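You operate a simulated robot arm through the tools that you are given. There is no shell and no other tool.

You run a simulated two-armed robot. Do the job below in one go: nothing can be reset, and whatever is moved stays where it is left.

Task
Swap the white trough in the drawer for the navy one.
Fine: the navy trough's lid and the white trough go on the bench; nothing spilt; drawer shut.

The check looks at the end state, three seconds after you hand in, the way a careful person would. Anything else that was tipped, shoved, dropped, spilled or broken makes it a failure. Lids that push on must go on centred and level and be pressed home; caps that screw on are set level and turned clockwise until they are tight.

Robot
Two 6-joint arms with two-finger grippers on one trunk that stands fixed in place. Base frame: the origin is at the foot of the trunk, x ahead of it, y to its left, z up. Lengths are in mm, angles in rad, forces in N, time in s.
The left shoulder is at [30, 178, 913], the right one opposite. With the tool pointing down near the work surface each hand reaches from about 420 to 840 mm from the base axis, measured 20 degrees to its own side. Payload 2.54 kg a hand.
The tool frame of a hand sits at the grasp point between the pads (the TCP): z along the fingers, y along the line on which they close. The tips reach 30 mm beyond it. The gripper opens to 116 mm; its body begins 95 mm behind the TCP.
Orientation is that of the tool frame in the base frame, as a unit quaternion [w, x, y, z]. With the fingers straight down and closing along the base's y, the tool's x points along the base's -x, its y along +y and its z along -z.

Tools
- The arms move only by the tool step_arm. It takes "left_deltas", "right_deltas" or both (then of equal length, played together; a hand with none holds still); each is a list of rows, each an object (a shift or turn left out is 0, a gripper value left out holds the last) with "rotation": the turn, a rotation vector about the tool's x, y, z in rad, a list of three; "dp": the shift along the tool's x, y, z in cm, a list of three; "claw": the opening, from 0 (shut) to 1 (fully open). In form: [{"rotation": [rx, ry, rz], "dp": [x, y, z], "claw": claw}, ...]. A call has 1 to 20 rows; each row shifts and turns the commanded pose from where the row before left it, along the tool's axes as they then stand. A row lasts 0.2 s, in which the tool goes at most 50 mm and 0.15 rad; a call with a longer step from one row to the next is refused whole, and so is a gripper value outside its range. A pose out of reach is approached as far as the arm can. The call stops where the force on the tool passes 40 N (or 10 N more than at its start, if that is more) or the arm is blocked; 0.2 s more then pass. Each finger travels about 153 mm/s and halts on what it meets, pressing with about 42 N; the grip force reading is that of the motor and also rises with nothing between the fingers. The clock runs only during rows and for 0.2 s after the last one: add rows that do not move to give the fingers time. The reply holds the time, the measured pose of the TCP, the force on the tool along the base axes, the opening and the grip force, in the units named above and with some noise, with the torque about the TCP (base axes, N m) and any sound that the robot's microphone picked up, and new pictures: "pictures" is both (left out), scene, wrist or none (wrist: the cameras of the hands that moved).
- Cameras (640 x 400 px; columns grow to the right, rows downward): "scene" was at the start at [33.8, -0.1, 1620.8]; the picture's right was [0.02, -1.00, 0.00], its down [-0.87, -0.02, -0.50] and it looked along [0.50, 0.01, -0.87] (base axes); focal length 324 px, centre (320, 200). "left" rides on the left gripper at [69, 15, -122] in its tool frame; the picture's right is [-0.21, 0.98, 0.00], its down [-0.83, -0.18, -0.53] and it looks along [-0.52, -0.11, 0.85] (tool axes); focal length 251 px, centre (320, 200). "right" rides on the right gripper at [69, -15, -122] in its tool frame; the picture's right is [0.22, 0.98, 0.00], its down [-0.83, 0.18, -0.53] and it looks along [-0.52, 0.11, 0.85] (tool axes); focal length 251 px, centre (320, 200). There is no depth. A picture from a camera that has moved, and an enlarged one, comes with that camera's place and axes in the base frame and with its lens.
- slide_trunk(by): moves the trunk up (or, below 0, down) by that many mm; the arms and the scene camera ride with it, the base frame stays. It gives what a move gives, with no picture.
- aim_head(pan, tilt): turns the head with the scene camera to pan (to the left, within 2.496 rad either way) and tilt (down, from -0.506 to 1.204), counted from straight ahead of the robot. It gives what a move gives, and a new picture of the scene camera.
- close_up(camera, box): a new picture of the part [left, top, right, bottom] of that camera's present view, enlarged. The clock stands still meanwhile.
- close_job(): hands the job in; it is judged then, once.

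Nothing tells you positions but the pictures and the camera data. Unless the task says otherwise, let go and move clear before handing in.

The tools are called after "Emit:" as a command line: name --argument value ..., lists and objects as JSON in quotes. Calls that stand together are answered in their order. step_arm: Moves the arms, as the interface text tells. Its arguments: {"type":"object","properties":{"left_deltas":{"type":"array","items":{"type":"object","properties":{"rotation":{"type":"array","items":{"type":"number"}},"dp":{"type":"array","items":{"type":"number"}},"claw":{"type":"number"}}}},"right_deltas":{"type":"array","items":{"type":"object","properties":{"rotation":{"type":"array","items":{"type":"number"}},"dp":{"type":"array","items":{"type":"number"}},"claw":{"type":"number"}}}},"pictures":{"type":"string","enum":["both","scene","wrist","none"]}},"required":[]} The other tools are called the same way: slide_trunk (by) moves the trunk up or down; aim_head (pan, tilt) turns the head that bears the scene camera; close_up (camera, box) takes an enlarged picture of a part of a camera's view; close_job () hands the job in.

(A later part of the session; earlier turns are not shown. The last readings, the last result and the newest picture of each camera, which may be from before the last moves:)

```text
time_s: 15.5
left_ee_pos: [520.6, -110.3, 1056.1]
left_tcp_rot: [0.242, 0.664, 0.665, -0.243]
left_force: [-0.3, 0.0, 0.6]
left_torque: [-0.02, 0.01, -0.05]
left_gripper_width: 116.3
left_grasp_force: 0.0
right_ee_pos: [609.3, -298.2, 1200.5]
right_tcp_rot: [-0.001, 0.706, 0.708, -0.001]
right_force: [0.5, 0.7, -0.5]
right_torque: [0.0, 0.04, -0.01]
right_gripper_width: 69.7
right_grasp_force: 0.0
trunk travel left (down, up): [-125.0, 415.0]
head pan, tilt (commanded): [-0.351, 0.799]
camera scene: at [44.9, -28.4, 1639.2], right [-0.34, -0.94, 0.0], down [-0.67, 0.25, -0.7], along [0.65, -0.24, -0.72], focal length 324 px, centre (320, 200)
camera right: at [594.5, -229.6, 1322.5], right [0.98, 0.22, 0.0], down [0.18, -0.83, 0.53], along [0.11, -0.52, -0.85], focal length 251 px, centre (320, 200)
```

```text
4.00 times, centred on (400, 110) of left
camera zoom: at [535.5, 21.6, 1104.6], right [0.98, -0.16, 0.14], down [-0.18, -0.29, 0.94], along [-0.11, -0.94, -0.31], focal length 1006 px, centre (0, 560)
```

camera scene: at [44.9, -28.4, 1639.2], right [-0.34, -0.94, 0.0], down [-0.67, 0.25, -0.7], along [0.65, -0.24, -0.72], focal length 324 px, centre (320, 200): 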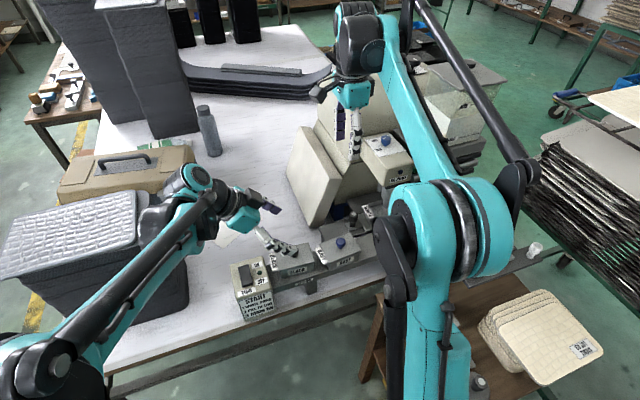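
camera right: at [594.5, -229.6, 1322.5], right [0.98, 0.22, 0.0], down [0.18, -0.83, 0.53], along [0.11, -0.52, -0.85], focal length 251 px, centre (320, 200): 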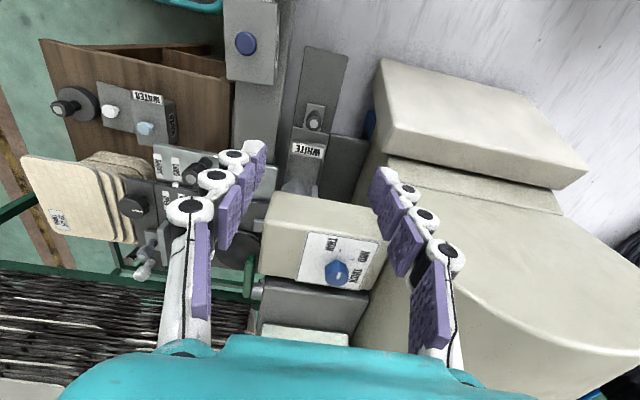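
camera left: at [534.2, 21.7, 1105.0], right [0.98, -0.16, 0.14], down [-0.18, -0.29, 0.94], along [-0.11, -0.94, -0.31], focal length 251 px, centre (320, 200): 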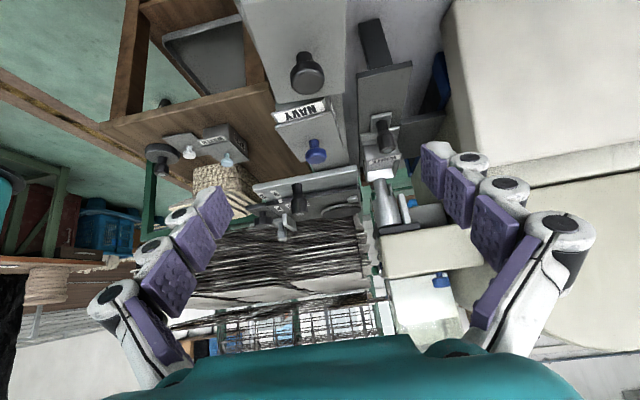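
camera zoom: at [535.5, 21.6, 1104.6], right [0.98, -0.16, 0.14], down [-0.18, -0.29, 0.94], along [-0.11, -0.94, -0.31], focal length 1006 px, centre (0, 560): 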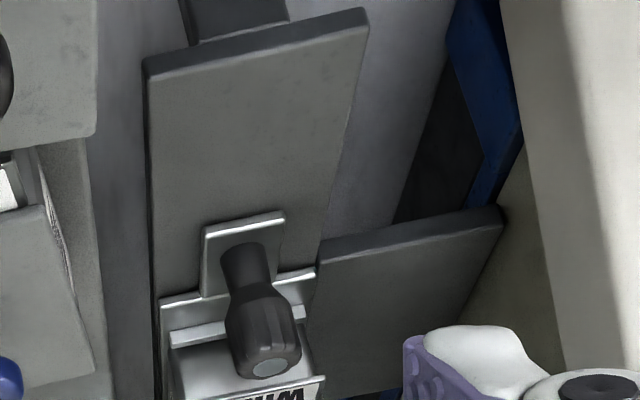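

The drawer knob is at about (606, -339), roughly 24 mm wide. I'll lean the hand slightly so its body stays clear of the machine head, and descend to a stand-off above the knob.

Emit:
step_arm --right_deltas '[{"rotation": [0, -0.12, 0]}, {"rotation": [0, -0.12, 0]}, {"rotation": [0, -0.12, 0]}, {"dp": [0.65, -0.05, 3.67]}, {"dp": [0.65, -0.05, 3.67]}, {"dp": [0.65, -0.05, 3.67]}, {"dp": [0.65, -0.05, 3.67]}, {"dp": [0.65, -0.05, 3.67]}, {"dp": [0.65, -0.05, 3.67], "claw": 0.5}]' --pictures "both"

Emit:
close_up --camera "right" --box '[160, 80, 480, 280]'

Emit:
close_up --camera "left" --box '[320, 40, 480, 140]'

```text
time_s: 17.5
left_ee_pos: [521.1, -110.7, 1055.5]
left_tcp_rot: [0.243, 0.663, 0.665, -0.242]
left_force: [0.4, -0.6, -0.8]
left_torque: [0.01, 0.01, -0.02]
left_gripper_width: 116.2
left_grasp_force: 0.0
right_ee_pos: [604.7, -341.0, 982.4]
right_tcp_rot: [0.126, 0.695, 0.696, -0.127]
right_force: [-0.3, -0.4, -0.2]
right_torque: [-0.04, 0.0, -0.02]
right_gripper_width: 58.2
right_grasp_force: 0.2
trunk travel left (down, up): [-125.0, 415.0]
head pan, tilt (commanded): [-0.351, 0.799]
camera scene: at [44.0, -29.3, 1639.2], right [-0.34, -0.94, 0.0], down [-0.67, 0.25, -0.7], along [0.65, -0.24, -0.72], focal length 324 px, centre (320, 200)
camera right: at [591.1, -234.2, 1072.6], right [0.98, 0.2, -0.08], down [0.18, -0.58, 0.79], along [0.12, -0.79, -0.61], focal length 251 px, centre (320, 200)
```

scene: 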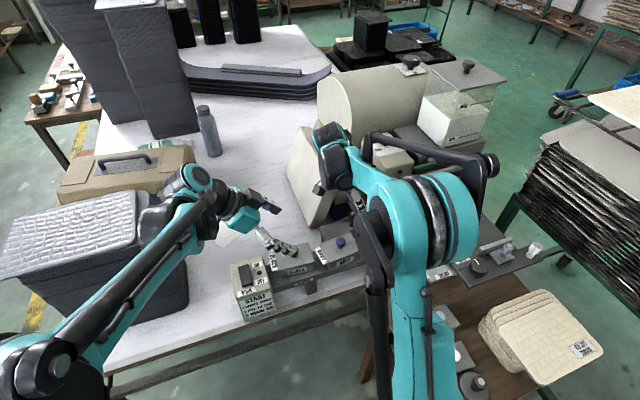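
right: 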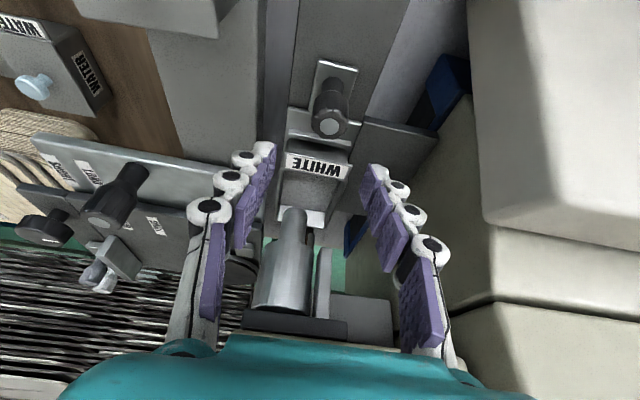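

```text
2.00 times, centred on (320, 180) of right
camera zoom: at [591.1, -234.2, 1072.6], right [0.98, 0.2, -0.08], down [0.18, -0.58, 0.79], along [0.12, -0.79, -0.61], focal length 503 px, centre (320, 240)
```

zoom: 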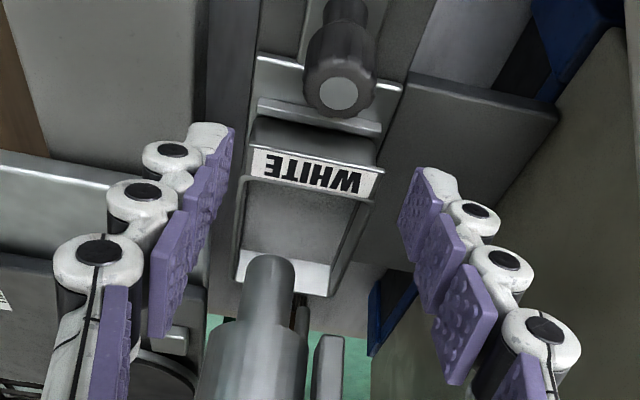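

```text
4.00 times, centred on (400, 90) of left
camera zoom: at [534.8, 21.2, 1104.9], right [0.98, -0.16, 0.14], down [-0.18, -0.29, 0.94], along [-0.11, -0.94, -0.31], focal length 1006 px, centre (0, 640)
```

zoom: 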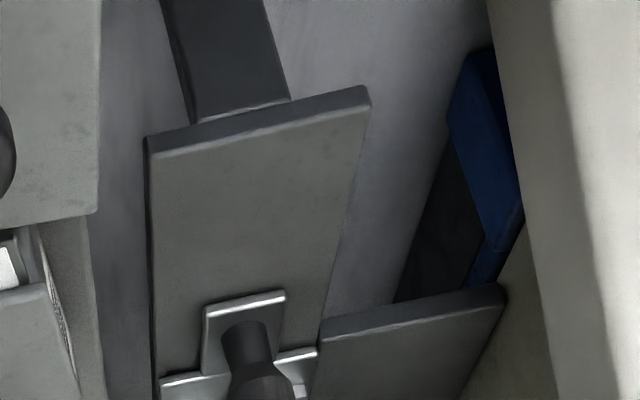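

The fingers straddle the knob. I'll narrow the opening, come down around the knob, and close on it.

Emit:
step_arm --right_deltas '[{"dp": [0, 0.15, 0], "claw": 0.38}, {"dp": [0.75, 0.08, 2.1]}, {"dp": [0.75, 0.08, 2.1]}, {"dp": [0.75, 0.05, 2.1]}]' --pictures "both"

Emit:
close_up --camera "right" --box '[220, 60, 420, 185]'

Emit:
close_up --camera "left" --box '[320, 40, 480, 140]'

```text
time_s: 18.5
left_ee_pos: [519.6, -109.5, 1056.4]
left_tcp_rot: [0.243, 0.664, 0.664, -0.243]
left_force: [-0.2, 0.4, 0.5]
left_torque: [0.01, -0.02, -0.01]
left_gripper_width: 116.2
left_grasp_force: 0.0
right_ee_pos: [607.9, -343.2, 915.1]
right_tcp_rot: [0.127, 0.695, 0.697, -0.127]
right_force: [0.2, 0.2, -0.2]
right_torque: [-0.03, -0.02, 0.04]
right_gripper_width: 44.1
right_grasp_force: 0.2
trunk travel left (down, up): [-125.0, 415.0]
head pan, tilt (commanded): [-0.351, 0.799]
camera scene: at [43.8, -29.2, 1639.2], right [-0.34, -0.94, 0.0], down [-0.67, 0.25, -0.7], along [0.65, -0.24, -0.72], focal length 324 px, centre (320, 200)
camera right: at [594.0, -236.3, 1004.8], right [0.98, 0.2, -0.08], down [0.18, -0.58, 0.79], along [0.12, -0.79, -0.61], focal length 251 px, centre (320, 200)
```

scene: 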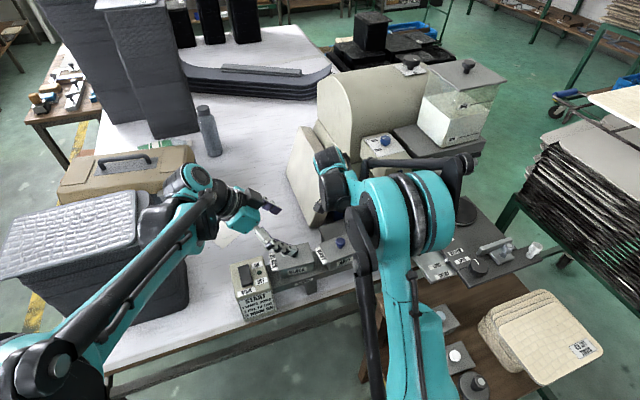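
right: 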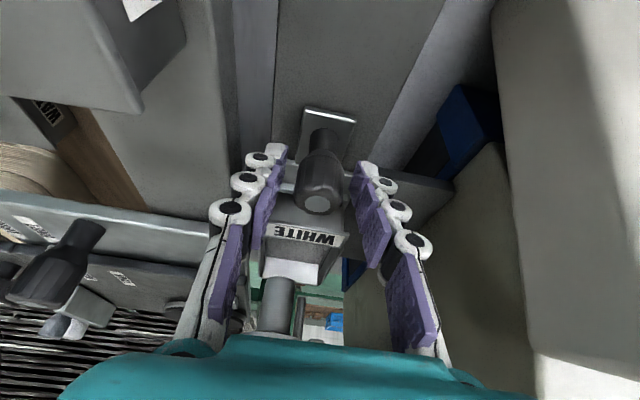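

```text
3.20 times, centred on (320, 122) of right
camera zoom: at [594.0, -236.3, 1004.8], right [0.98, 0.2, -0.08], down [0.18, -0.58, 0.79], along [0.12, -0.79, -0.61], focal length 805 px, centre (320, 448)
```

zoom: 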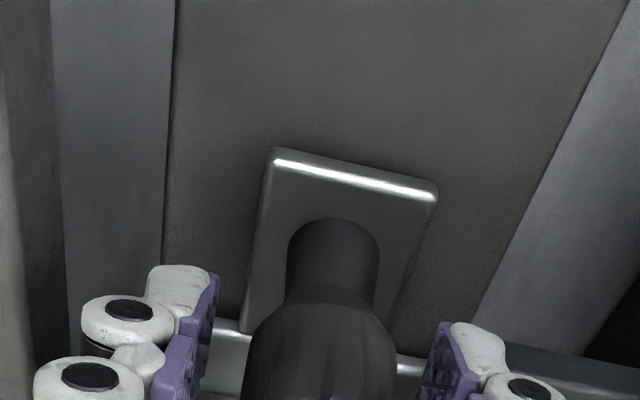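

```text
4.00 times, centred on (400, 90) of left
camera zoom: at [534.7, 21.2, 1105.0], right [0.98, -0.16, 0.14], down [-0.18, -0.29, 0.94], along [-0.11, -0.94, -0.31], focal length 1006 px, centre (0, 640)
```

zoom: 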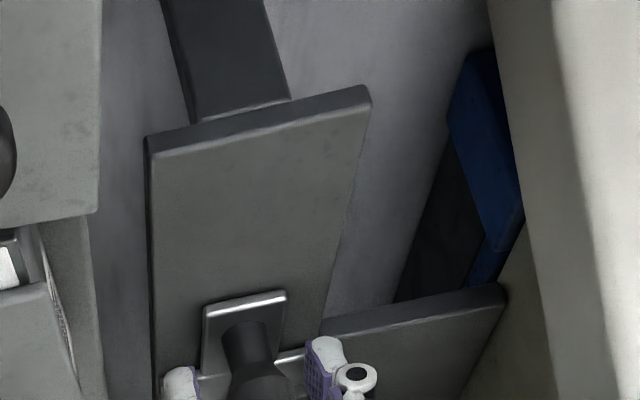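

The grasp point sits right on the knob. Closing the right gripper on it.

Emit:
step_arm --right_deltas '[{"claw": 0.1}, {"claw": 0.0}, {}, {}]' --pictures "wrist"

```text
time_s: 19.5
left_ee_pos: [520.4, -110.3, 1056.3]
left_tcp_rot: [0.243, 0.663, 0.665, -0.243]
left_force: [-0.9, 0.7, -0.2]
left_torque: [0.0, 0.03, -0.03]
left_gripper_width: 115.9
left_grasp_force: 0.1
right_ee_pos: [607.4, -342.7, 915.7]
right_tcp_rot: [0.127, 0.695, 0.696, -0.127]
right_force: [-12.1, 2.4, -9.8]
right_torque: [-0.26, 0.13, 0.05]
right_gripper_width: 23.5
right_grasp_force: 45.0
trunk travel left (down, up): [-125.0, 415.0]
head pan, tilt (commanded): [-0.351, 0.799]
camera right: at [592.7, -236.2, 1005.4], right [0.98, 0.2, -0.08], down [0.18, -0.59, 0.79], along [0.11, -0.79, -0.61], focal length 251 px, centre (320, 200)
```

right: 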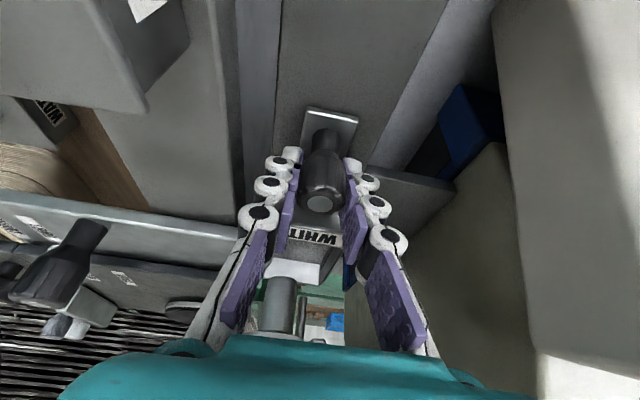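

The knob is held at 23.5 mm wide. I'll pull it gently to the left (+y).

Emit:
step_arm --right_deltas '[{"dp": [0.28, -0.1, -0.105]}, {"dp": [0.56, 0, -0.21]}, {"dp": [0.94, 0, -0.352]}, {"dp": [0.94, 0, -0.352]}]' --pictures "both"

```text
time_s: 20.5
left_ee_pos: [519.9, -110.2, 1056.7]
left_tcp_rot: [0.242, 0.664, 0.664, -0.243]
left_force: [0.0, 0.1, -0.5]
left_torque: [0.02, 0.02, -0.02]
left_gripper_width: 116.3
left_grasp_force: 0.1
right_ee_pos: [607.0, -314.0, 914.4]
right_tcp_rot: [0.127, 0.695, 0.696, -0.127]
right_force: [3.5, 1.3, 10.5]
right_torque: [0.23, -0.05, -0.03]
right_gripper_width: 23.3
right_grasp_force: 44.4
trunk travel left (down, up): [-125.0, 415.0]
head pan, tilt (commanded): [-0.351, 0.799]
camera scene: at [42.9, -28.3, 1639.4], right [-0.34, -0.94, 0.0], down [-0.67, 0.25, -0.7], along [0.65, -0.24, -0.72], focal length 324 px, centre (320, 200)
camera right: at [592.3, -206.5, 1005.1], right [0.98, 0.2, -0.07], down [0.18, -0.58, 0.79], along [0.12, -0.79, -0.61], focal length 251 px, centre (320, 200)
```

scene: 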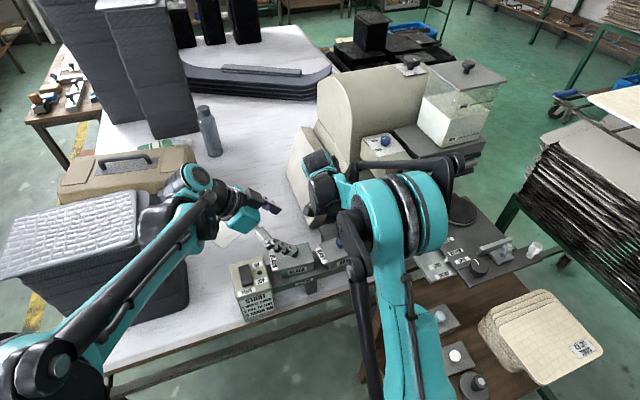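
right: 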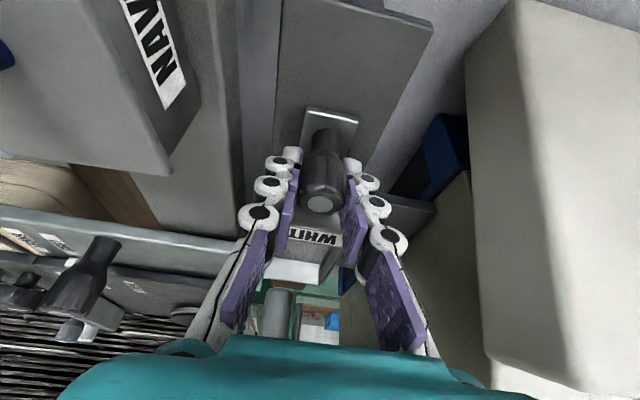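

The drawer slides freely with the trough, and little force is needed. I'll keep pulling gently, watching for any touch between the wheel and the trough's rim.

Emit:
step_arm --right_deltas '[{"dp": [0.75, 0, -0.282]}, {"dp": [0.75, 0, -0.282]}, {"dp": [0.75, 0, -0.282]}, {"dp": [0.75, 0, -0.282]}]' --pictures "wrist"

Emit:
close_up --camera "right" --box '[220, 160, 420, 285]'

```text
time_s: 21.5
left_ee_pos: [520.7, -110.0, 1056.6]
left_tcp_rot: [0.243, 0.663, 0.665, -0.242]
left_force: [-0.2, 0.0, -0.1]
left_torque: [0.0, 0.01, 0.03]
left_gripper_width: 115.9
left_grasp_force: 0.0
right_ee_pos: [607.3, -281.6, 914.9]
right_tcp_rot: [0.127, 0.695, 0.696, -0.127]
right_force: [12.8, -0.4, 9.6]
right_torque: [-0.39, -0.05, -0.06]
right_gripper_width: 24.1
right_grasp_force: 44.6
trunk travel left (down, up): [-125.0, 415.0]
head pan, tilt (commanded): [-0.351, 0.799]
camera right: at [592.4, -174.1, 1003.7], right [0.98, 0.2, -0.08], down [0.18, -0.58, 0.79], along [0.12, -0.79, -0.61], focal length 251 px, centre (320, 200)
```

right: 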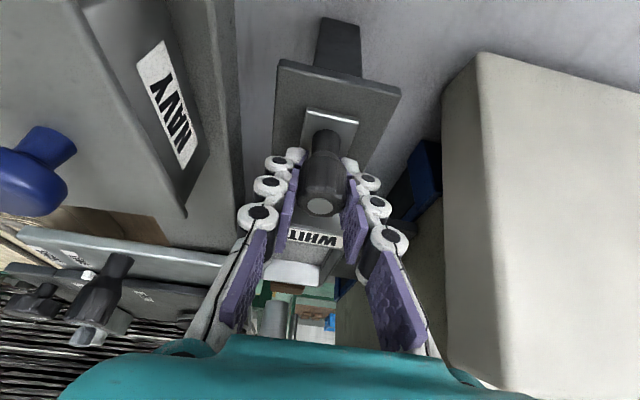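

```text
3.20 times, centred on (320, 222) of right
camera zoom: at [592.4, -174.1, 1003.7], right [0.98, 0.2, -0.08], down [0.18, -0.58, 0.79], along [0.12, -0.79, -0.61], focal length 805 px, centre (320, 128)
```

zoom: 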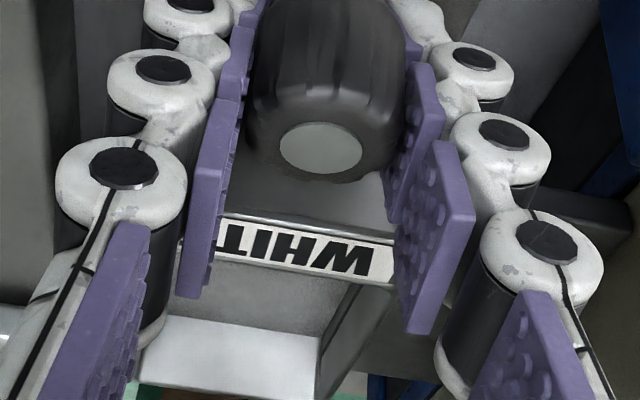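

Opened about 61 mm with light forces, and the trough has nearly passed the wheel. Continuing to pull until it stops or is fully out.

Emit:
step_arm --right_deltas '[{"dp": [0.75, 0.05, -0.282]}, {"dp": [0.75, 0, -0.282]}, {"dp": [0.75, 0, -0.282]}, {"dp": [0.75, 0, -0.282]}, {"dp": [0.75, 0, -0.282]}, {"dp": [0.75, 0, -0.282]}]' --pictures "both"

```text
time_s: 22.9
left_ee_pos: [519.2, -110.6, 1055.6]
left_tcp_rot: [0.243, 0.664, 0.665, -0.242]
left_force: [0.0, -0.2, -0.5]
left_torque: [0.01, -0.03, 0.05]
left_gripper_width: 116.1
left_grasp_force: 0.0
right_ee_pos: [606.7, -233.6, 914.2]
right_tcp_rot: [0.125, 0.695, 0.697, -0.126]
right_force: [-10.7, 0.7, -16.7]
right_torque: [0.07, 0.02, 0.1]
right_gripper_width: 23.7
right_grasp_force: 44.7
trunk travel left (down, up): [-125.0, 415.0]
head pan, tilt (commanded): [-0.351, 0.799]
camera scene: at [43.5, -29.7, 1639.2], right [-0.34, -0.94, 0.0], down [-0.67, 0.25, -0.7], along [0.65, -0.24, -0.72], focal length 324 px, centre (320, 200)
camera right: at [592.8, -126.6, 1003.8], right [0.98, 0.2, -0.08], down [0.18, -0.59, 0.79], along [0.11, -0.79, -0.61], focal length 251 px, centre (320, 200)
```

scene: 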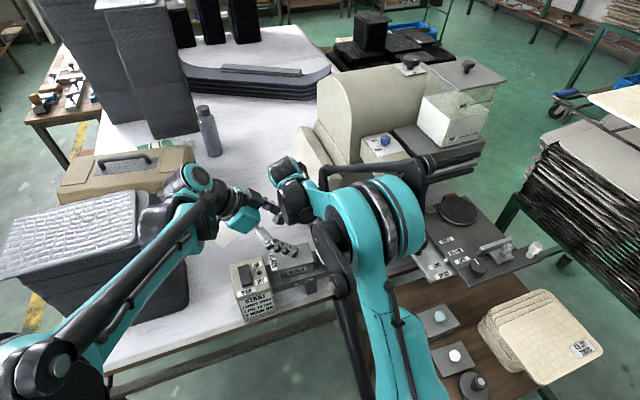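
right: 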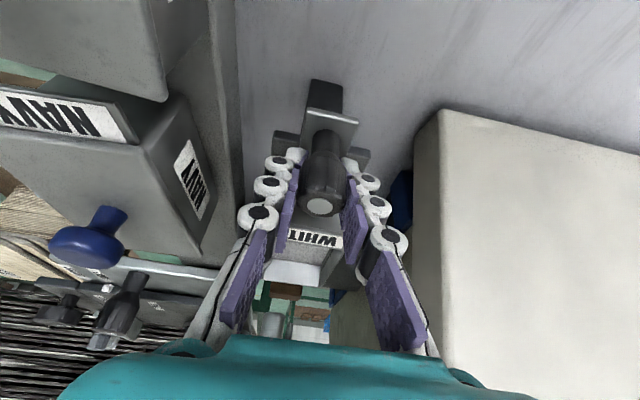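

The drawer is open about 109 mm, so the trough is clear of the wheel. The left hand is now close by, so I'll back it away first, then release the knob and rise.

Emit:
step_arm --left_deltas '[{"dp": [0, 0, -4]}, {"dp": [0, 0, -4]}, {"dp": [2, 0, -4]}, {"dp": [2, -3, -3]}, {"dp": [2, -4, -1]}, {"dp": [2, -4, -1]}]' --pictures "none"

Emit:
step_arm --right_deltas '[{"claw": 0.38}, {}, {"dp": [0, 0, -2]}, {"dp": [0, 0, -4]}, {"dp": [0, 0, -4]}]' --pictures "both"

```text
time_s: 24.3
left_ee_pos: [408.7, 62.4, 1135.5]
left_tcp_rot: [0.242, 0.664, 0.664, -0.242]
left_force: [-0.1, -0.3, -0.4]
left_torque: [-0.01, 0.02, -0.04]
left_gripper_width: 116.2
left_grasp_force: 0.1
right_ee_pos: [608.5, -233.5, 914.7]
right_tcp_rot: [0.127, 0.695, 0.696, -0.126]
right_force: [-17.2, 1.5, -11.3]
right_torque: [0.25, -0.19, 0.04]
right_gripper_width: 23.4
right_grasp_force: 45.2
trunk travel left (down, up): [-125.0, 415.0]
head pan, tilt (commanded): [-0.351, 0.799]
```

```text
time_s: 25.5
left_ee_pos: [407.9, 63.1, 1135.1]
left_tcp_rot: [0.243, 0.664, 0.665, -0.242]
left_force: [-0.3, 0.5, 0.4]
left_torque: [0.0, 0.0, -0.01]
left_gripper_width: 115.8
left_grasp_force: 0.0
right_ee_pos: [605.6, -200.2, 1009.2]
right_tcp_rot: [0.127, 0.696, 0.695, -0.127]
right_force: [-0.2, 0.5, 0.6]
right_torque: [-0.01, -0.06, 0.01]
right_gripper_width: 44.2
right_grasp_force: 0.0
trunk travel left (down, up): [-125.0, 415.0]
head pan, tilt (commanded): [-0.351, 0.799]
camera scene: at [42.3, -28.4, 1639.3], right [-0.34, -0.94, 0.0], down [-0.67, 0.25, -0.7], along [0.66, -0.24, -0.72], focal length 324 px, centre (320, 200)
camera right: at [591.6, -91.5, 1099.1], right [0.98, 0.2, -0.08], down [0.18, -0.58, 0.79], along [0.12, -0.79, -0.61], focal length 251 px, centre (320, 200)
```

scene: 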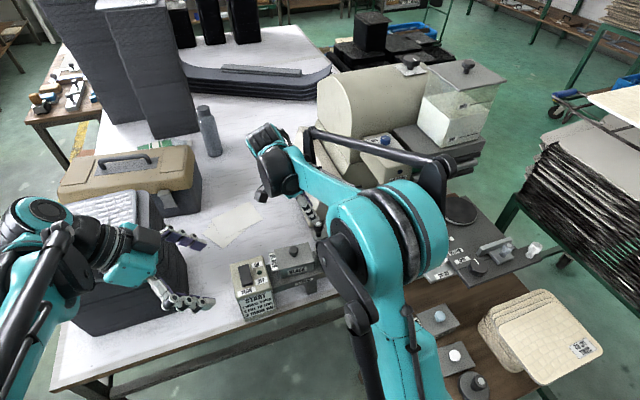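
right: 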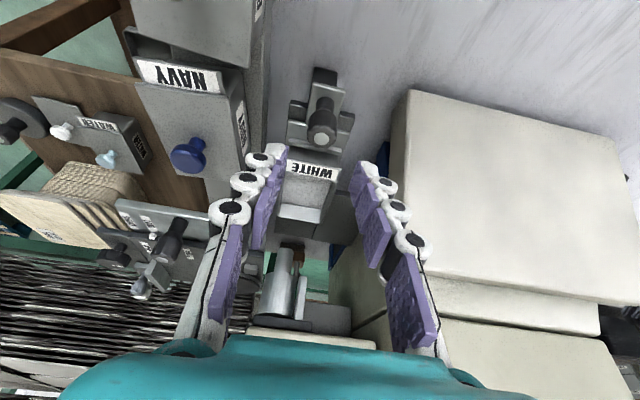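

The knob is released. Now I'll set the right hand upright again and look at the open drawer and the trough.

Emit:
step_arm --right_deltas '[{"dp": [0, 0, -3]}, {"rotation": [0, 0.12, 0]}, {"rotation": [0, 0.12, 0]}, {"rotation": [0, 0.12, 0], "claw": 0.8}]' --pictures "wrist"

Emit:
close_up --camera "right" --box '[220, 60, 420, 185]'

Emit:
close_up --camera "right" --box '[260, 100, 360, 162]'

Emit:
close_up --camera "right" --box '[60, 20, 300, 170]'

```text
time_s: 26.5
left_ee_pos: [409.9, 61.4, 1135.7]
left_tcp_rot: [0.242, 0.664, 0.665, -0.242]
left_force: [0.0, -0.1, -0.7]
left_torque: [-0.01, -0.01, -0.04]
left_gripper_width: 115.9
left_grasp_force: 0.0
right_ee_pos: [607.8, -189.2, 1036.3]
right_tcp_rot: [-0.001, 0.706, 0.708, 0.001]
right_force: [0.3, -0.1, -0.4]
right_torque: [0.0, 0.01, 0.02]
right_gripper_width: 92.7
right_grasp_force: 0.0
trunk travel left (down, up): [-125.0, 415.0]
head pan, tilt (commanded): [-0.351, 0.799]
camera right: at [592.5, -120.4, 1157.9], right [0.98, 0.22, 0.0], down [0.18, -0.83, 0.53], along [0.12, -0.52, -0.85], focal length 251 px, centre (320, 200)
```

right: 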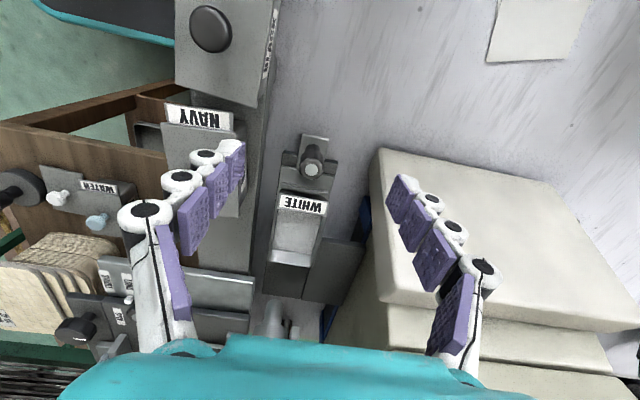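

```text
3.20 times, centred on (320, 122) of right
camera zoom: at [592.5, -120.4, 1157.9], right [0.98, 0.22, 0.0], down [0.18, -0.83, 0.53], along [0.12, -0.52, -0.85], focal length 805 px, centre (320, 448)
```

zoom: 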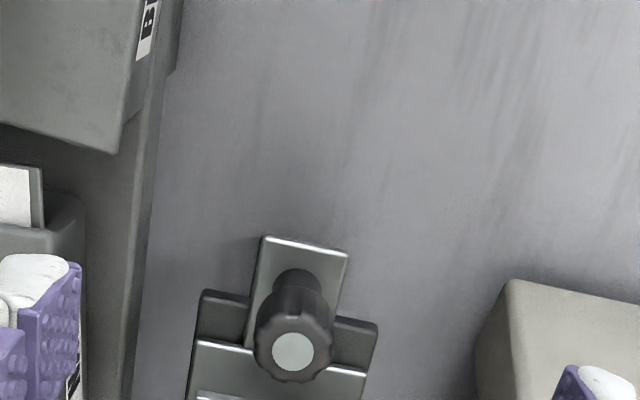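

```text
6.40 times, centred on (310, 131) of right
camera zoom: at [592.5, -120.4, 1157.9], right [0.98, 0.22, 0.0], down [0.18, -0.83, 0.53], along [0.12, -0.52, -0.85], focal length 1609 px, centre (384, 642)
```

zoom: 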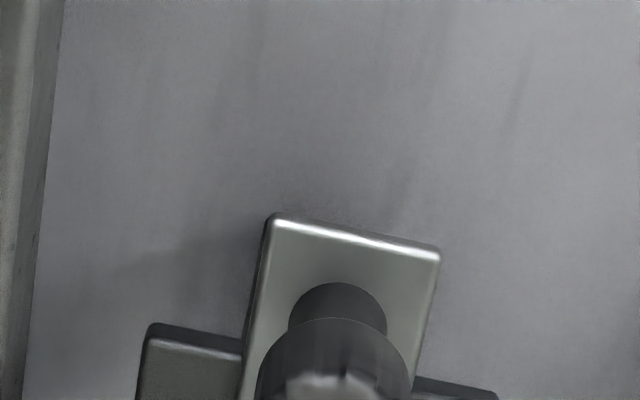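

```text
2.67 times, centred on (180, 95) of right
camera zoom: at [592.5, -120.4, 1157.9], right [0.98, 0.22, 0.0], down [0.18, -0.83, 0.53], along [0.12, -0.52, -0.85], focal length 670 px, centre (693, 480)
```

zoom: 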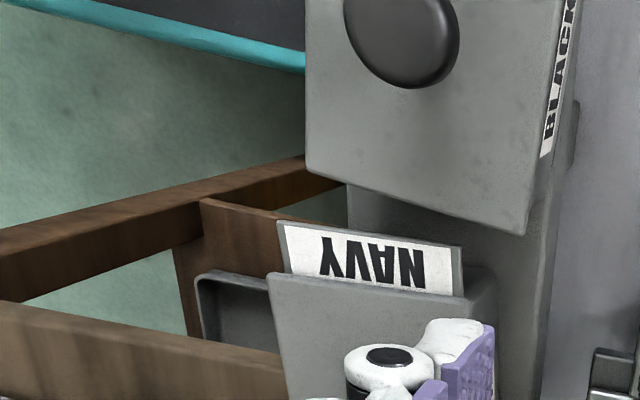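

Emit:
close_up --camera "right" --box '[230, 160, 390, 260]'

Emit:
close_up --camera "right" --box '[250, 240, 410, 340]'

Emit:
aim_head --pan -0.45 --tilt 0.95

```text
4.00 times, centred on (310, 210) of right
camera zoom: at [592.5, -120.4, 1157.9], right [0.98, 0.22, 0.0], down [0.18, -0.83, 0.53], along [0.12, -0.52, -0.85], focal length 1006 px, centre (360, 160)
```

zoom: 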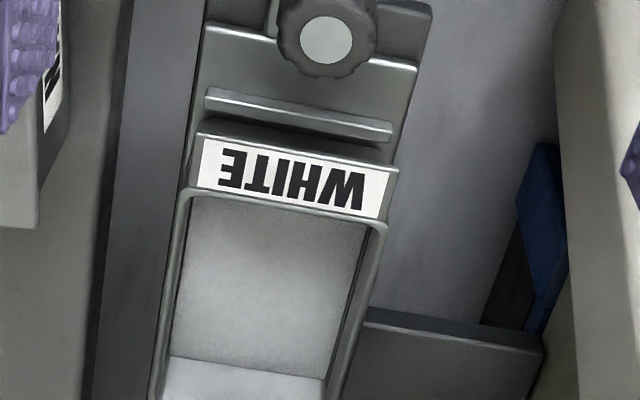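

```text
4.00 times, centred on (330, 290) of right
camera zoom: at [592.5, -120.4, 1157.9], right [0.98, 0.22, 0.0], down [0.18, -0.83, 0.53], along [0.12, -0.52, -0.85], focal length 1006 px, centre (280, -160)
```

zoom: 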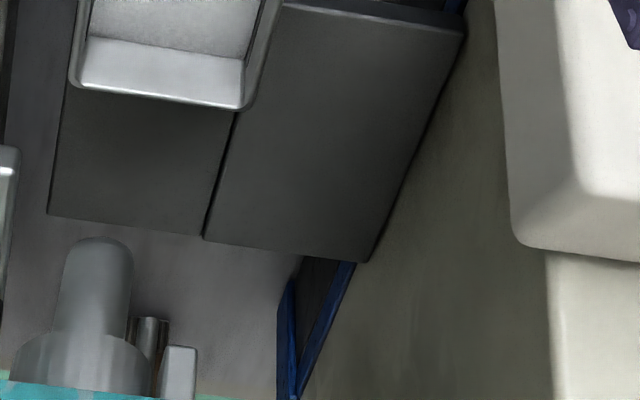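

```text
time_s: 27.2
left_ee_pos: [410.1, 61.7, 1136.1]
left_tcp_rot: [0.242, 0.664, 0.665, -0.243]
left_force: [0.6, -0.4, 0.4]
left_torque: [0.03, -0.01, -0.01]
left_gripper_width: 116.0
left_grasp_force: 0.1
right_ee_pos: [607.4, -189.1, 1035.8]
right_tcp_rot: [0.0, 0.707, 0.708, 0.001]
right_force: [0.7, -0.1, 0.3]
right_torque: [0.0, -0.03, 0.01]
right_gripper_width: 92.7
right_grasp_force: 0.1
trunk travel left (down, up): [-125.0, 415.0]
head pan, tilt (commanded): [-0.45, 0.949]
camera scene: at [32.9, -32.8, 1627.8], right [-0.43, -0.9, 0.0], down [-0.73, 0.35, -0.58], along [0.52, -0.25, -0.81], focal length 324 px, centre (320, 200)
```

scene: 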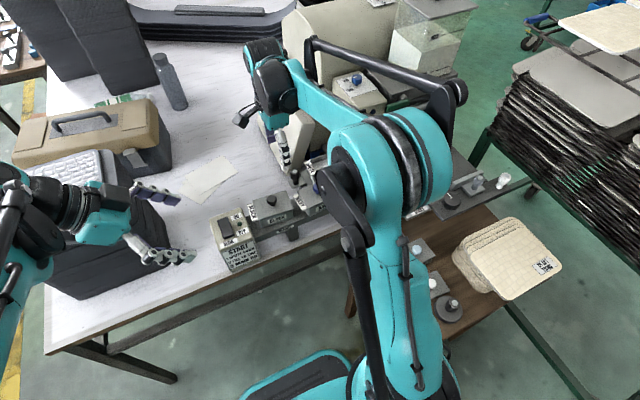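

In the open drawer, the white trough's rim spans x 580–641 and y -295 to -388, so its centre is about (611, -342). I'll lean the hand slightly away from the machine head and bring it to a stand-off above the trough with a 78 mm opening.

Emit:
step_arm --right_deltas '[{"rotation": [0, -0.15, 0], "claw": 0.672}, {"rotation": [0, -0.15, 0]}, {"dp": [-2.625, 0.085, 2.03]}, {"dp": [-2.625, 0.085, 2.03]}, {"dp": [-2.625, 0.085, 2.03]}, {"dp": [-2.625, 0.085, 2.03]}]' --pictures "both"

Emit:
close_up --camera "right" --box '[160, 80, 480, 280]'

```text
time_s: 28.6
left_ee_pos: [409.7, 62.7, 1136.0]
left_tcp_rot: [0.242, 0.664, 0.664, -0.243]
left_force: [-0.6, 0.0, -0.2]
left_torque: [-0.01, 0.04, -0.01]
left_gripper_width: 116.0
left_grasp_force: 0.0
right_ee_pos: [611.6, -311.9, 988.7]
right_tcp_rot: [0.105, 0.699, 0.7, -0.106]
right_force: [0.6, -0.5, -0.2]
right_torque: [0.03, 0.0, -0.01]
right_gripper_width: 78.1
right_grasp_force: 0.1
trunk travel left (down, up): [-125.0, 415.0]
head pan, tilt (commanded): [-0.45, 0.949]
camera scene: at [33.2, -33.6, 1627.7], right [-0.43, -0.9, 0.0], down [-0.73, 0.35, -0.58], along [0.52, -0.25, -0.81], focal length 324 px, centre (320, 200)
camera right: at [597.1, -210.9, 1085.2], right [0.98, 0.21, -0.06], down [0.18, -0.63, 0.75], along [0.12, -0.75, -0.65], focal length 251 px, centre (320, 200)
```

scene: 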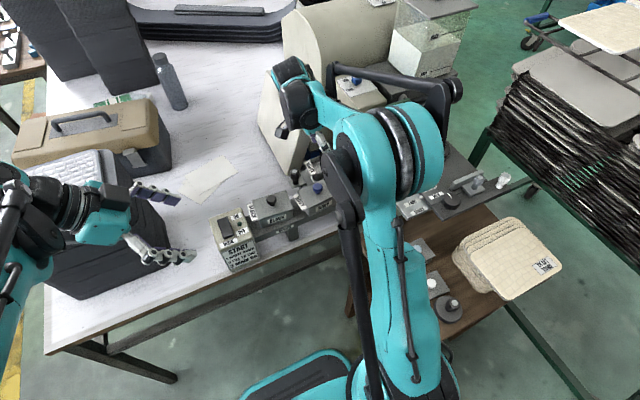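
right: 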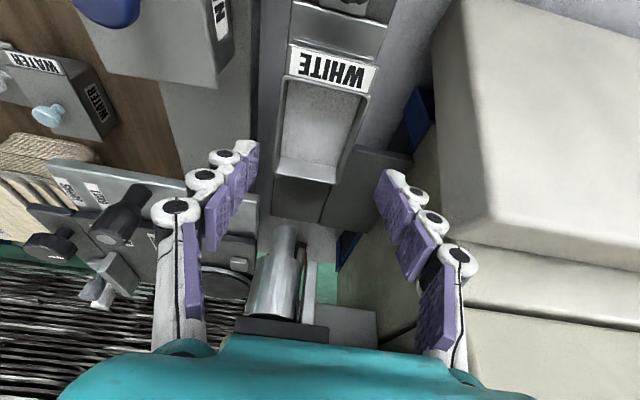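

```text
2.00 times, centred on (320, 180) of right
camera zoom: at [597.1, -210.9, 1085.2], right [0.98, 0.21, -0.06], down [0.18, -0.63, 0.75], along [0.12, -0.75, -0.65], focal length 503 px, centre (320, 240)
```

zoom: 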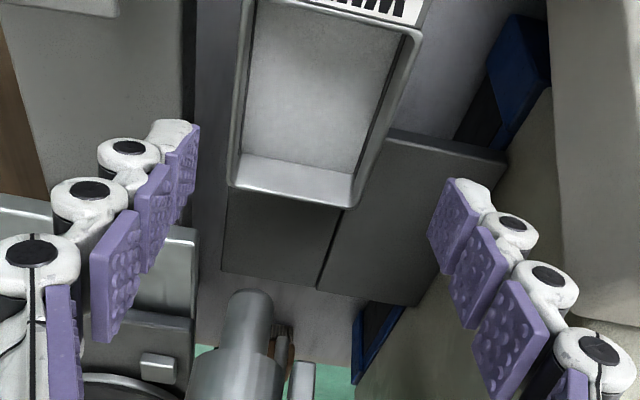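

Cross-checked, the trough centre is (611, -340) and it is about 64 mm wide. Descending around it in two stages.

Emit:
step_arm --right_deltas '[{"dp": [0, 0, 1.7], "claw": 0.705}, {"dp": [0, 0, 1.7]}, {"dp": [0, 0, 1.6]}]' --pictures "wrist"

Emit:
close_up --camera "right" --box '[160, 80, 480, 280]'

```text
time_s: 29.4
left_ee_pos: [409.8, 61.7, 1134.9]
left_tcp_rot: [0.244, 0.663, 0.665, -0.242]
left_force: [-0.6, 0.2, 0.2]
left_torque: [0.03, -0.02, -0.03]
left_gripper_width: 116.1
left_grasp_force: 0.0
right_ee_pos: [611.2, -328.0, 940.0]
right_tcp_rot: [0.105, 0.699, 0.7, -0.106]
right_force: [0.5, 0.0, 0.8]
right_torque: [0.01, -0.01, 0.02]
right_gripper_width: 81.7
right_grasp_force: 0.0
trunk travel left (down, up): [-125.0, 415.0]
head pan, tilt (commanded): [-0.45, 0.949]
camera right: at [596.8, -225.5, 1036.1], right [0.98, 0.21, -0.06], down [0.18, -0.63, 0.75], along [0.12, -0.75, -0.65], focal length 251 px, centre (320, 200)
```

right: 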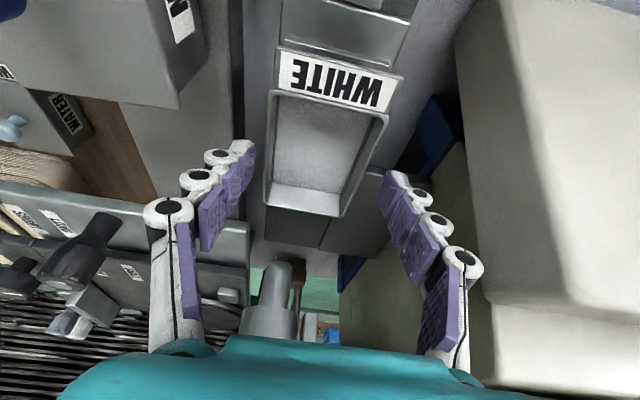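

```text
2.00 times, centred on (320, 180) of right
camera zoom: at [596.8, -225.5, 1036.1], right [0.98, 0.21, -0.06], down [0.18, -0.63, 0.75], along [0.12, -0.75, -0.65], focal length 503 px, centre (320, 240)
```

zoom: 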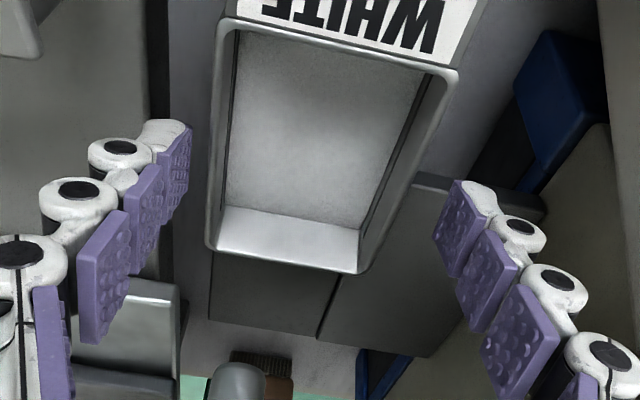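

The fingers straddle the trough evenly. Descending the last 28 mm slowly; force contact would stop it.

Emit:
step_arm --right_deltas '[{"dp": [0, 0, 0.9]}, {"dp": [0, 0, 0.9]}, {"dp": [0, 0, 0.9]}]' --pictures "wrist"

Emit:
close_up --camera "right" --box '[160, 80, 480, 280]'

```text
time_s: 30.2
left_ee_pos: [409.7, 61.3, 1135.0]
left_tcp_rot: [0.243, 0.663, 0.665, -0.242]
left_force: [0.1, 0.8, -0.1]
left_torque: [0.02, 0.02, 0.01]
left_gripper_width: 116.0
left_grasp_force: 0.0
right_ee_pos: [611.6, -335.7, 914.2]
right_tcp_rot: [0.105, 0.699, 0.7, -0.106]
right_force: [0.3, 0.0, 0.5]
right_torque: [0.04, 0.03, -0.01]
right_gripper_width: 81.6
right_grasp_force: 0.0
trunk travel left (down, up): [-125.0, 415.0]
head pan, tilt (commanded): [-0.45, 0.949]
camera right: at [596.9, -233.4, 1010.9], right [0.98, 0.21, -0.06], down [0.18, -0.63, 0.75], along [0.12, -0.75, -0.65], focal length 251 px, centre (320, 200)
```

right: 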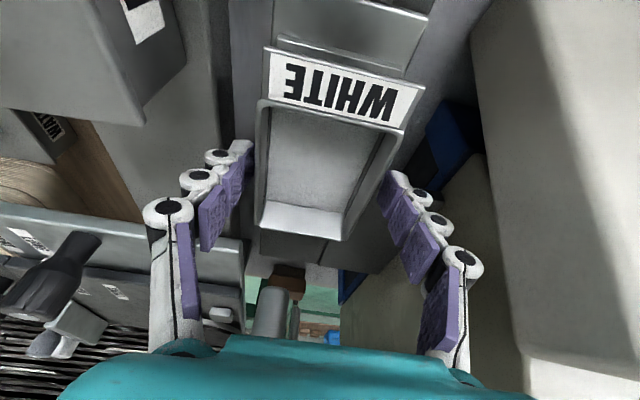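

```text
2.00 times, centred on (320, 180) of right
camera zoom: at [596.9, -233.4, 1010.9], right [0.98, 0.21, -0.06], down [0.18, -0.63, 0.75], along [0.12, -0.75, -0.65], focal length 503 px, centre (320, 240)
```

zoom: 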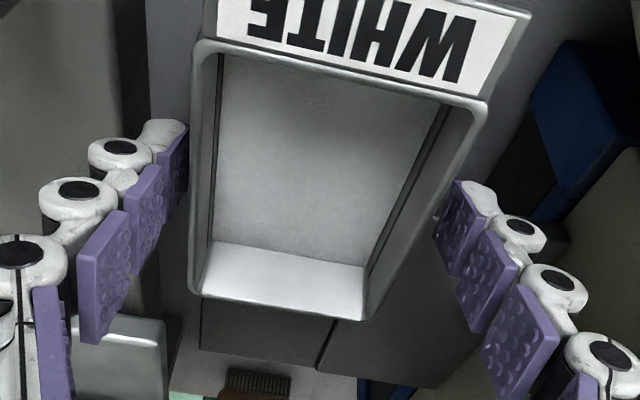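

Triangulating again, the rim is at about z = 916, so the pads overlap the walls by roughly 30 mm. I'll nudge the hand to the trough's middle and close gradually.

Emit:
step_arm --right_deltas '[{"dp": [0.45, -0.15, -0.14]}, {"claw": 0.66}, {"claw": 0.62}, {"claw": 0.58}, {"claw": 0.54}, {"claw": 0.5}, {}]' --pictures "wrist"

Emit:
close_up --camera "right" --box '[160, 80, 480, 280]'

```text
time_s: 31.8
left_ee_pos: [408.2, 62.1, 1134.4]
left_tcp_rot: [0.243, 0.664, 0.664, -0.243]
left_force: [0.4, -0.2, -0.1]
left_torque: [-0.03, -0.01, 0.01]
left_gripper_width: 116.0
left_grasp_force: 0.2
right_ee_pos: [608.5, -330.7, 915.8]
right_tcp_rot: [0.105, 0.699, 0.7, -0.106]
right_force: [-0.7, 0.3, 3.1]
right_torque: [0.04, 0.09, 0.0]
right_gripper_width: 61.2
right_grasp_force: 42.1
trunk travel left (down, up): [-125.0, 415.0]
head pan, tilt (commanded): [-0.45, 0.949]
camera right: at [594.6, -228.2, 1011.6], right [0.98, 0.21, -0.06], down [0.18, -0.63, 0.75], along [0.12, -0.75, -0.65], focal length 251 px, centre (320, 200)
```

right: 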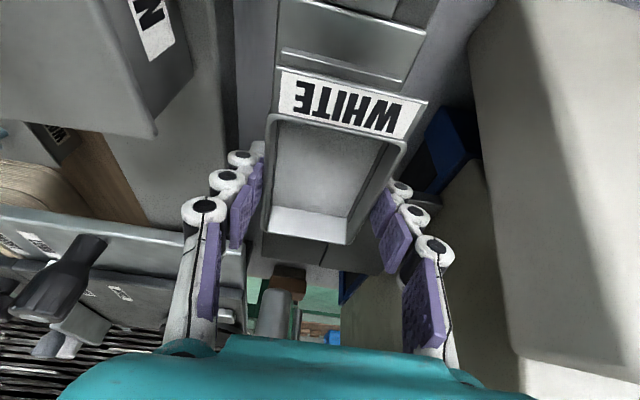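

```text
2.00 times, centred on (320, 180) of right
camera zoom: at [594.6, -228.2, 1011.6], right [0.98, 0.21, -0.06], down [0.18, -0.63, 0.75], along [0.12, -0.75, -0.65], focal length 503 px, centre (320, 240)
```

zoom: 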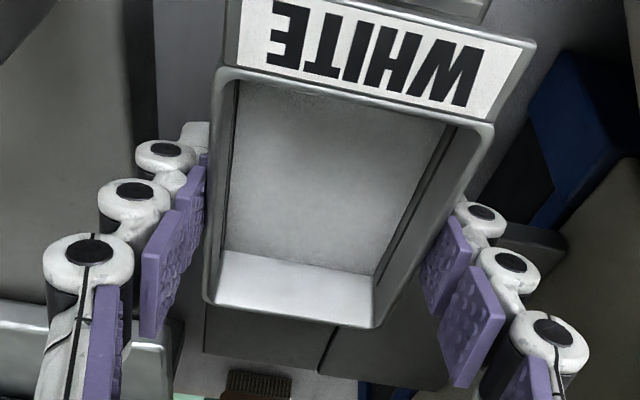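

The trough is gripped at 61 mm, centred. Lifting straight up slowly.

Emit:
step_arm --right_deltas '[{"dp": [-0.089, 0, -0.287]}, {"dp": [-0.148, 0, -0.478]}, {"dp": [-0.207, 0, -0.669]}, {"dp": [-0.148, 0, -0.478]}, {}]' --pictures "wrist"

Emit:
close_up --camera "right" --box '[160, 30, 480, 230]'

```text
time_s: 33.0
left_ee_pos: [409.1, 62.6, 1135.8]
left_tcp_rot: [0.242, 0.664, 0.664, -0.242]
left_force: [0.0, 0.5, -0.8]
left_torque: [-0.02, 0.0, -0.04]
left_gripper_width: 116.0
left_grasp_force: 0.0
right_ee_pos: [609.2, -329.4, 935.8]
right_tcp_rot: [0.105, 0.698, 0.7, -0.105]
right_force: [-0.7, 0.3, -2.1]
right_torque: [-0.02, -0.03, 0.02]
right_gripper_width: 61.1
right_grasp_force: 41.8
trunk travel left (down, up): [-125.0, 415.0]
head pan, tilt (commanded): [-0.45, 0.949]
camera right: at [595.0, -228.4, 1032.2], right [0.98, 0.21, -0.06], down [0.18, -0.63, 0.75], along [0.12, -0.75, -0.65], focal length 251 px, centre (320, 200)
```

right: 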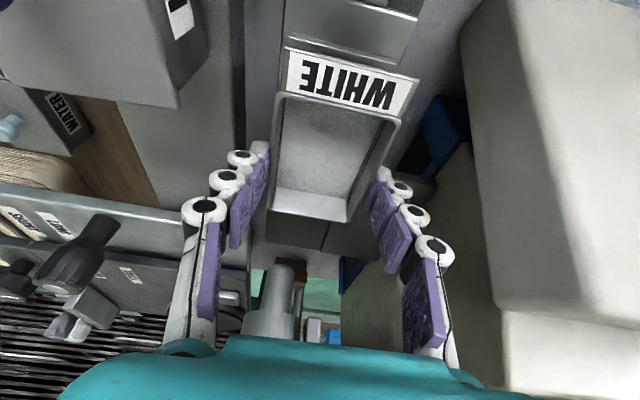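

```text
2.00 times, centred on (320, 130) of right
camera zoom: at [595.0, -228.4, 1032.2], right [0.98, 0.21, -0.06], down [0.18, -0.63, 0.75], along [0.12, -0.75, -0.65], focal length 503 px, centre (320, 340)
```

zoom: 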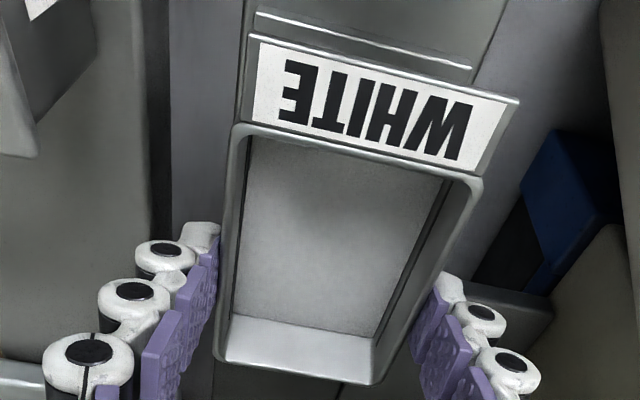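

Comparing positions, the trough did not rise; the fingers slid up its walls. I'll open slightly, go back down deeper, grip harder, and test the lift in small steps while reading the force.

Emit:
step_arm --right_deltas '[{"claw": 0.64}, {"dp": [0.28, 0, 0.93]}, {"dp": [0.28, 0, 0.93]}, {"dp": [0.28, 0, 0.9]}, {"claw": 0.58}, {"claw": 0.5}, {"claw": 0.3}, {"claw": 0.0}, {}]' --pictures "wrist"

Emit:
close_up --camera "right" --box '[160, 80, 480, 280]'

```text
time_s: 35.0
left_ee_pos: [408.0, 62.4, 1136.7]
left_tcp_rot: [0.243, 0.664, 0.665, -0.242]
left_force: [1.1, -0.1, -0.2]
left_torque: [0.04, 0.03, -0.02]
left_gripper_width: 115.9
left_grasp_force: 0.1
right_ee_pos: [608.7, -330.4, 909.2]
right_tcp_rot: [0.107, 0.698, 0.701, -0.105]
right_force: [1.6, 0.3, 24.1]
right_torque: [-0.3, 0.72, -0.05]
right_gripper_width: 61.7
right_grasp_force: 42.0
trunk travel left (down, up): [-125.0, 415.0]
head pan, tilt (commanded): [-0.45, 0.949]
camera right: at [593.7, -228.7, 1004.9], right [0.98, 0.21, -0.06], down [0.18, -0.63, 0.76], along [0.12, -0.75, -0.65], focal length 251 px, centre (320, 200)
```

right: 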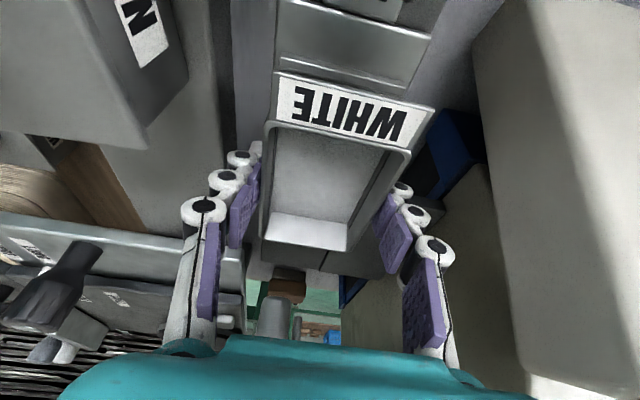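

```text
2.00 times, centred on (320, 180) of right
camera zoom: at [593.7, -228.7, 1004.9], right [0.98, 0.21, -0.06], down [0.18, -0.63, 0.76], along [0.12, -0.75, -0.65], focal length 503 px, centre (320, 240)
```

zoom: 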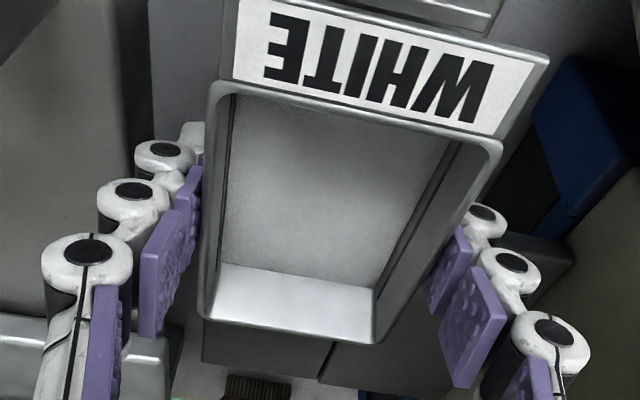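

The near fingertip now rests on something at about z = 880 (24 N upward), perhaps the tray's edge. I'll lift in tiny steps and watch the force.

Emit:
step_arm --right_deltas '[{"dp": [-0.089, 0, -0.287]}]' --pictures "none"

Emit:
step_arm --right_deltas '[{"dp": [-0.089, 0, -0.287]}]' --pictures "none"

Emit:
step_arm --right_deltas '[{"dp": [-0.089, 0, -0.287]}]' --pictures "wrist"

Emit:
close_up --camera "right" --box '[160, 80, 480, 280]'

```text
time_s: 35.4
left_ee_pos: [409.3, 62.3, 1134.9]
left_tcp_rot: [0.242, 0.664, 0.665, -0.242]
left_force: [0.0, 1.2, 0.3]
left_torque: [-0.02, 0.0, -0.01]
left_gripper_width: 116.1
left_grasp_force: 0.1
right_ee_pos: [609.1, -331.0, 909.4]
right_tcp_rot: [0.104, 0.699, 0.699, -0.106]
right_force: [0.4, 0.0, 0.3]
right_torque: [0.0, 0.01, 0.03]
right_gripper_width: 61.5
right_grasp_force: 42.3
trunk travel left (down, up): [-125.0, 415.0]
head pan, tilt (commanded): [-0.45, 0.949]
```

```text
time_s: 35.8
left_ee_pos: [409.3, 62.2, 1136.0]
left_tcp_rot: [0.242, 0.664, 0.664, -0.243]
left_force: [-0.6, 0.0, -0.1]
left_torque: [-0.01, -0.03, 0.01]
left_gripper_width: 115.9
left_grasp_force: 0.1
right_ee_pos: [609.6, -330.9, 913.2]
right_tcp_rot: [0.106, 0.698, 0.7, -0.105]
right_force: [-0.3, -1.4, -2.5]
right_torque: [0.03, 0.01, 0.01]
right_gripper_width: 61.3
right_grasp_force: 41.5
trunk travel left (down, up): [-125.0, 415.0]
head pan, tilt (commanded): [-0.45, 0.949]
```

```text
time_s: 36.2
left_ee_pos: [408.4, 62.0, 1136.7]
left_tcp_rot: [0.243, 0.664, 0.665, -0.242]
left_force: [0.1, 0.0, 0.0]
left_torque: [-0.04, 0.0, 0.0]
left_gripper_width: 115.8
left_grasp_force: 0.0
right_ee_pos: [608.5, -330.5, 917.5]
right_tcp_rot: [0.106, 0.698, 0.7, -0.106]
right_force: [0.2, -0.2, -2.5]
right_torque: [0.01, 0.02, -0.05]
right_gripper_width: 61.5
right_grasp_force: 42.0
trunk travel left (down, up): [-125.0, 415.0]
head pan, tilt (commanded): [-0.45, 0.949]
camera right: at [594.7, -228.6, 1012.5], right [0.98, 0.21, -0.06], down [0.18, -0.63, 0.75], along [0.12, -0.75, -0.65], focal length 251 px, centre (320, 200)
```

right: 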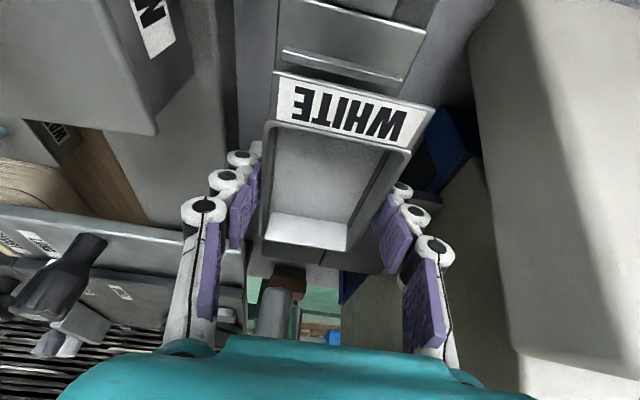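

```text
2.00 times, centred on (320, 180) of right
camera zoom: at [594.7, -228.6, 1012.5], right [0.98, 0.21, -0.06], down [0.18, -0.63, 0.75], along [0.12, -0.75, -0.65], focal length 503 px, centre (320, 240)
```

zoom: 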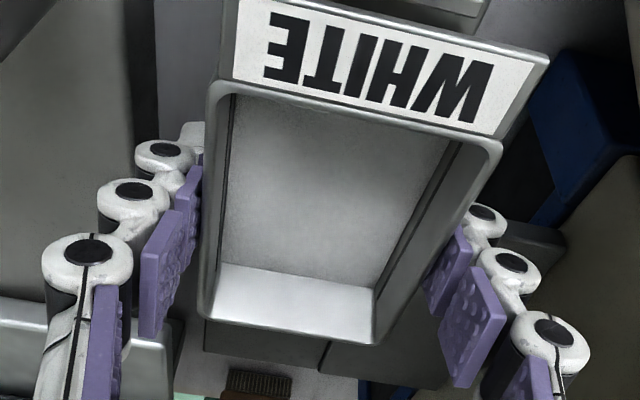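

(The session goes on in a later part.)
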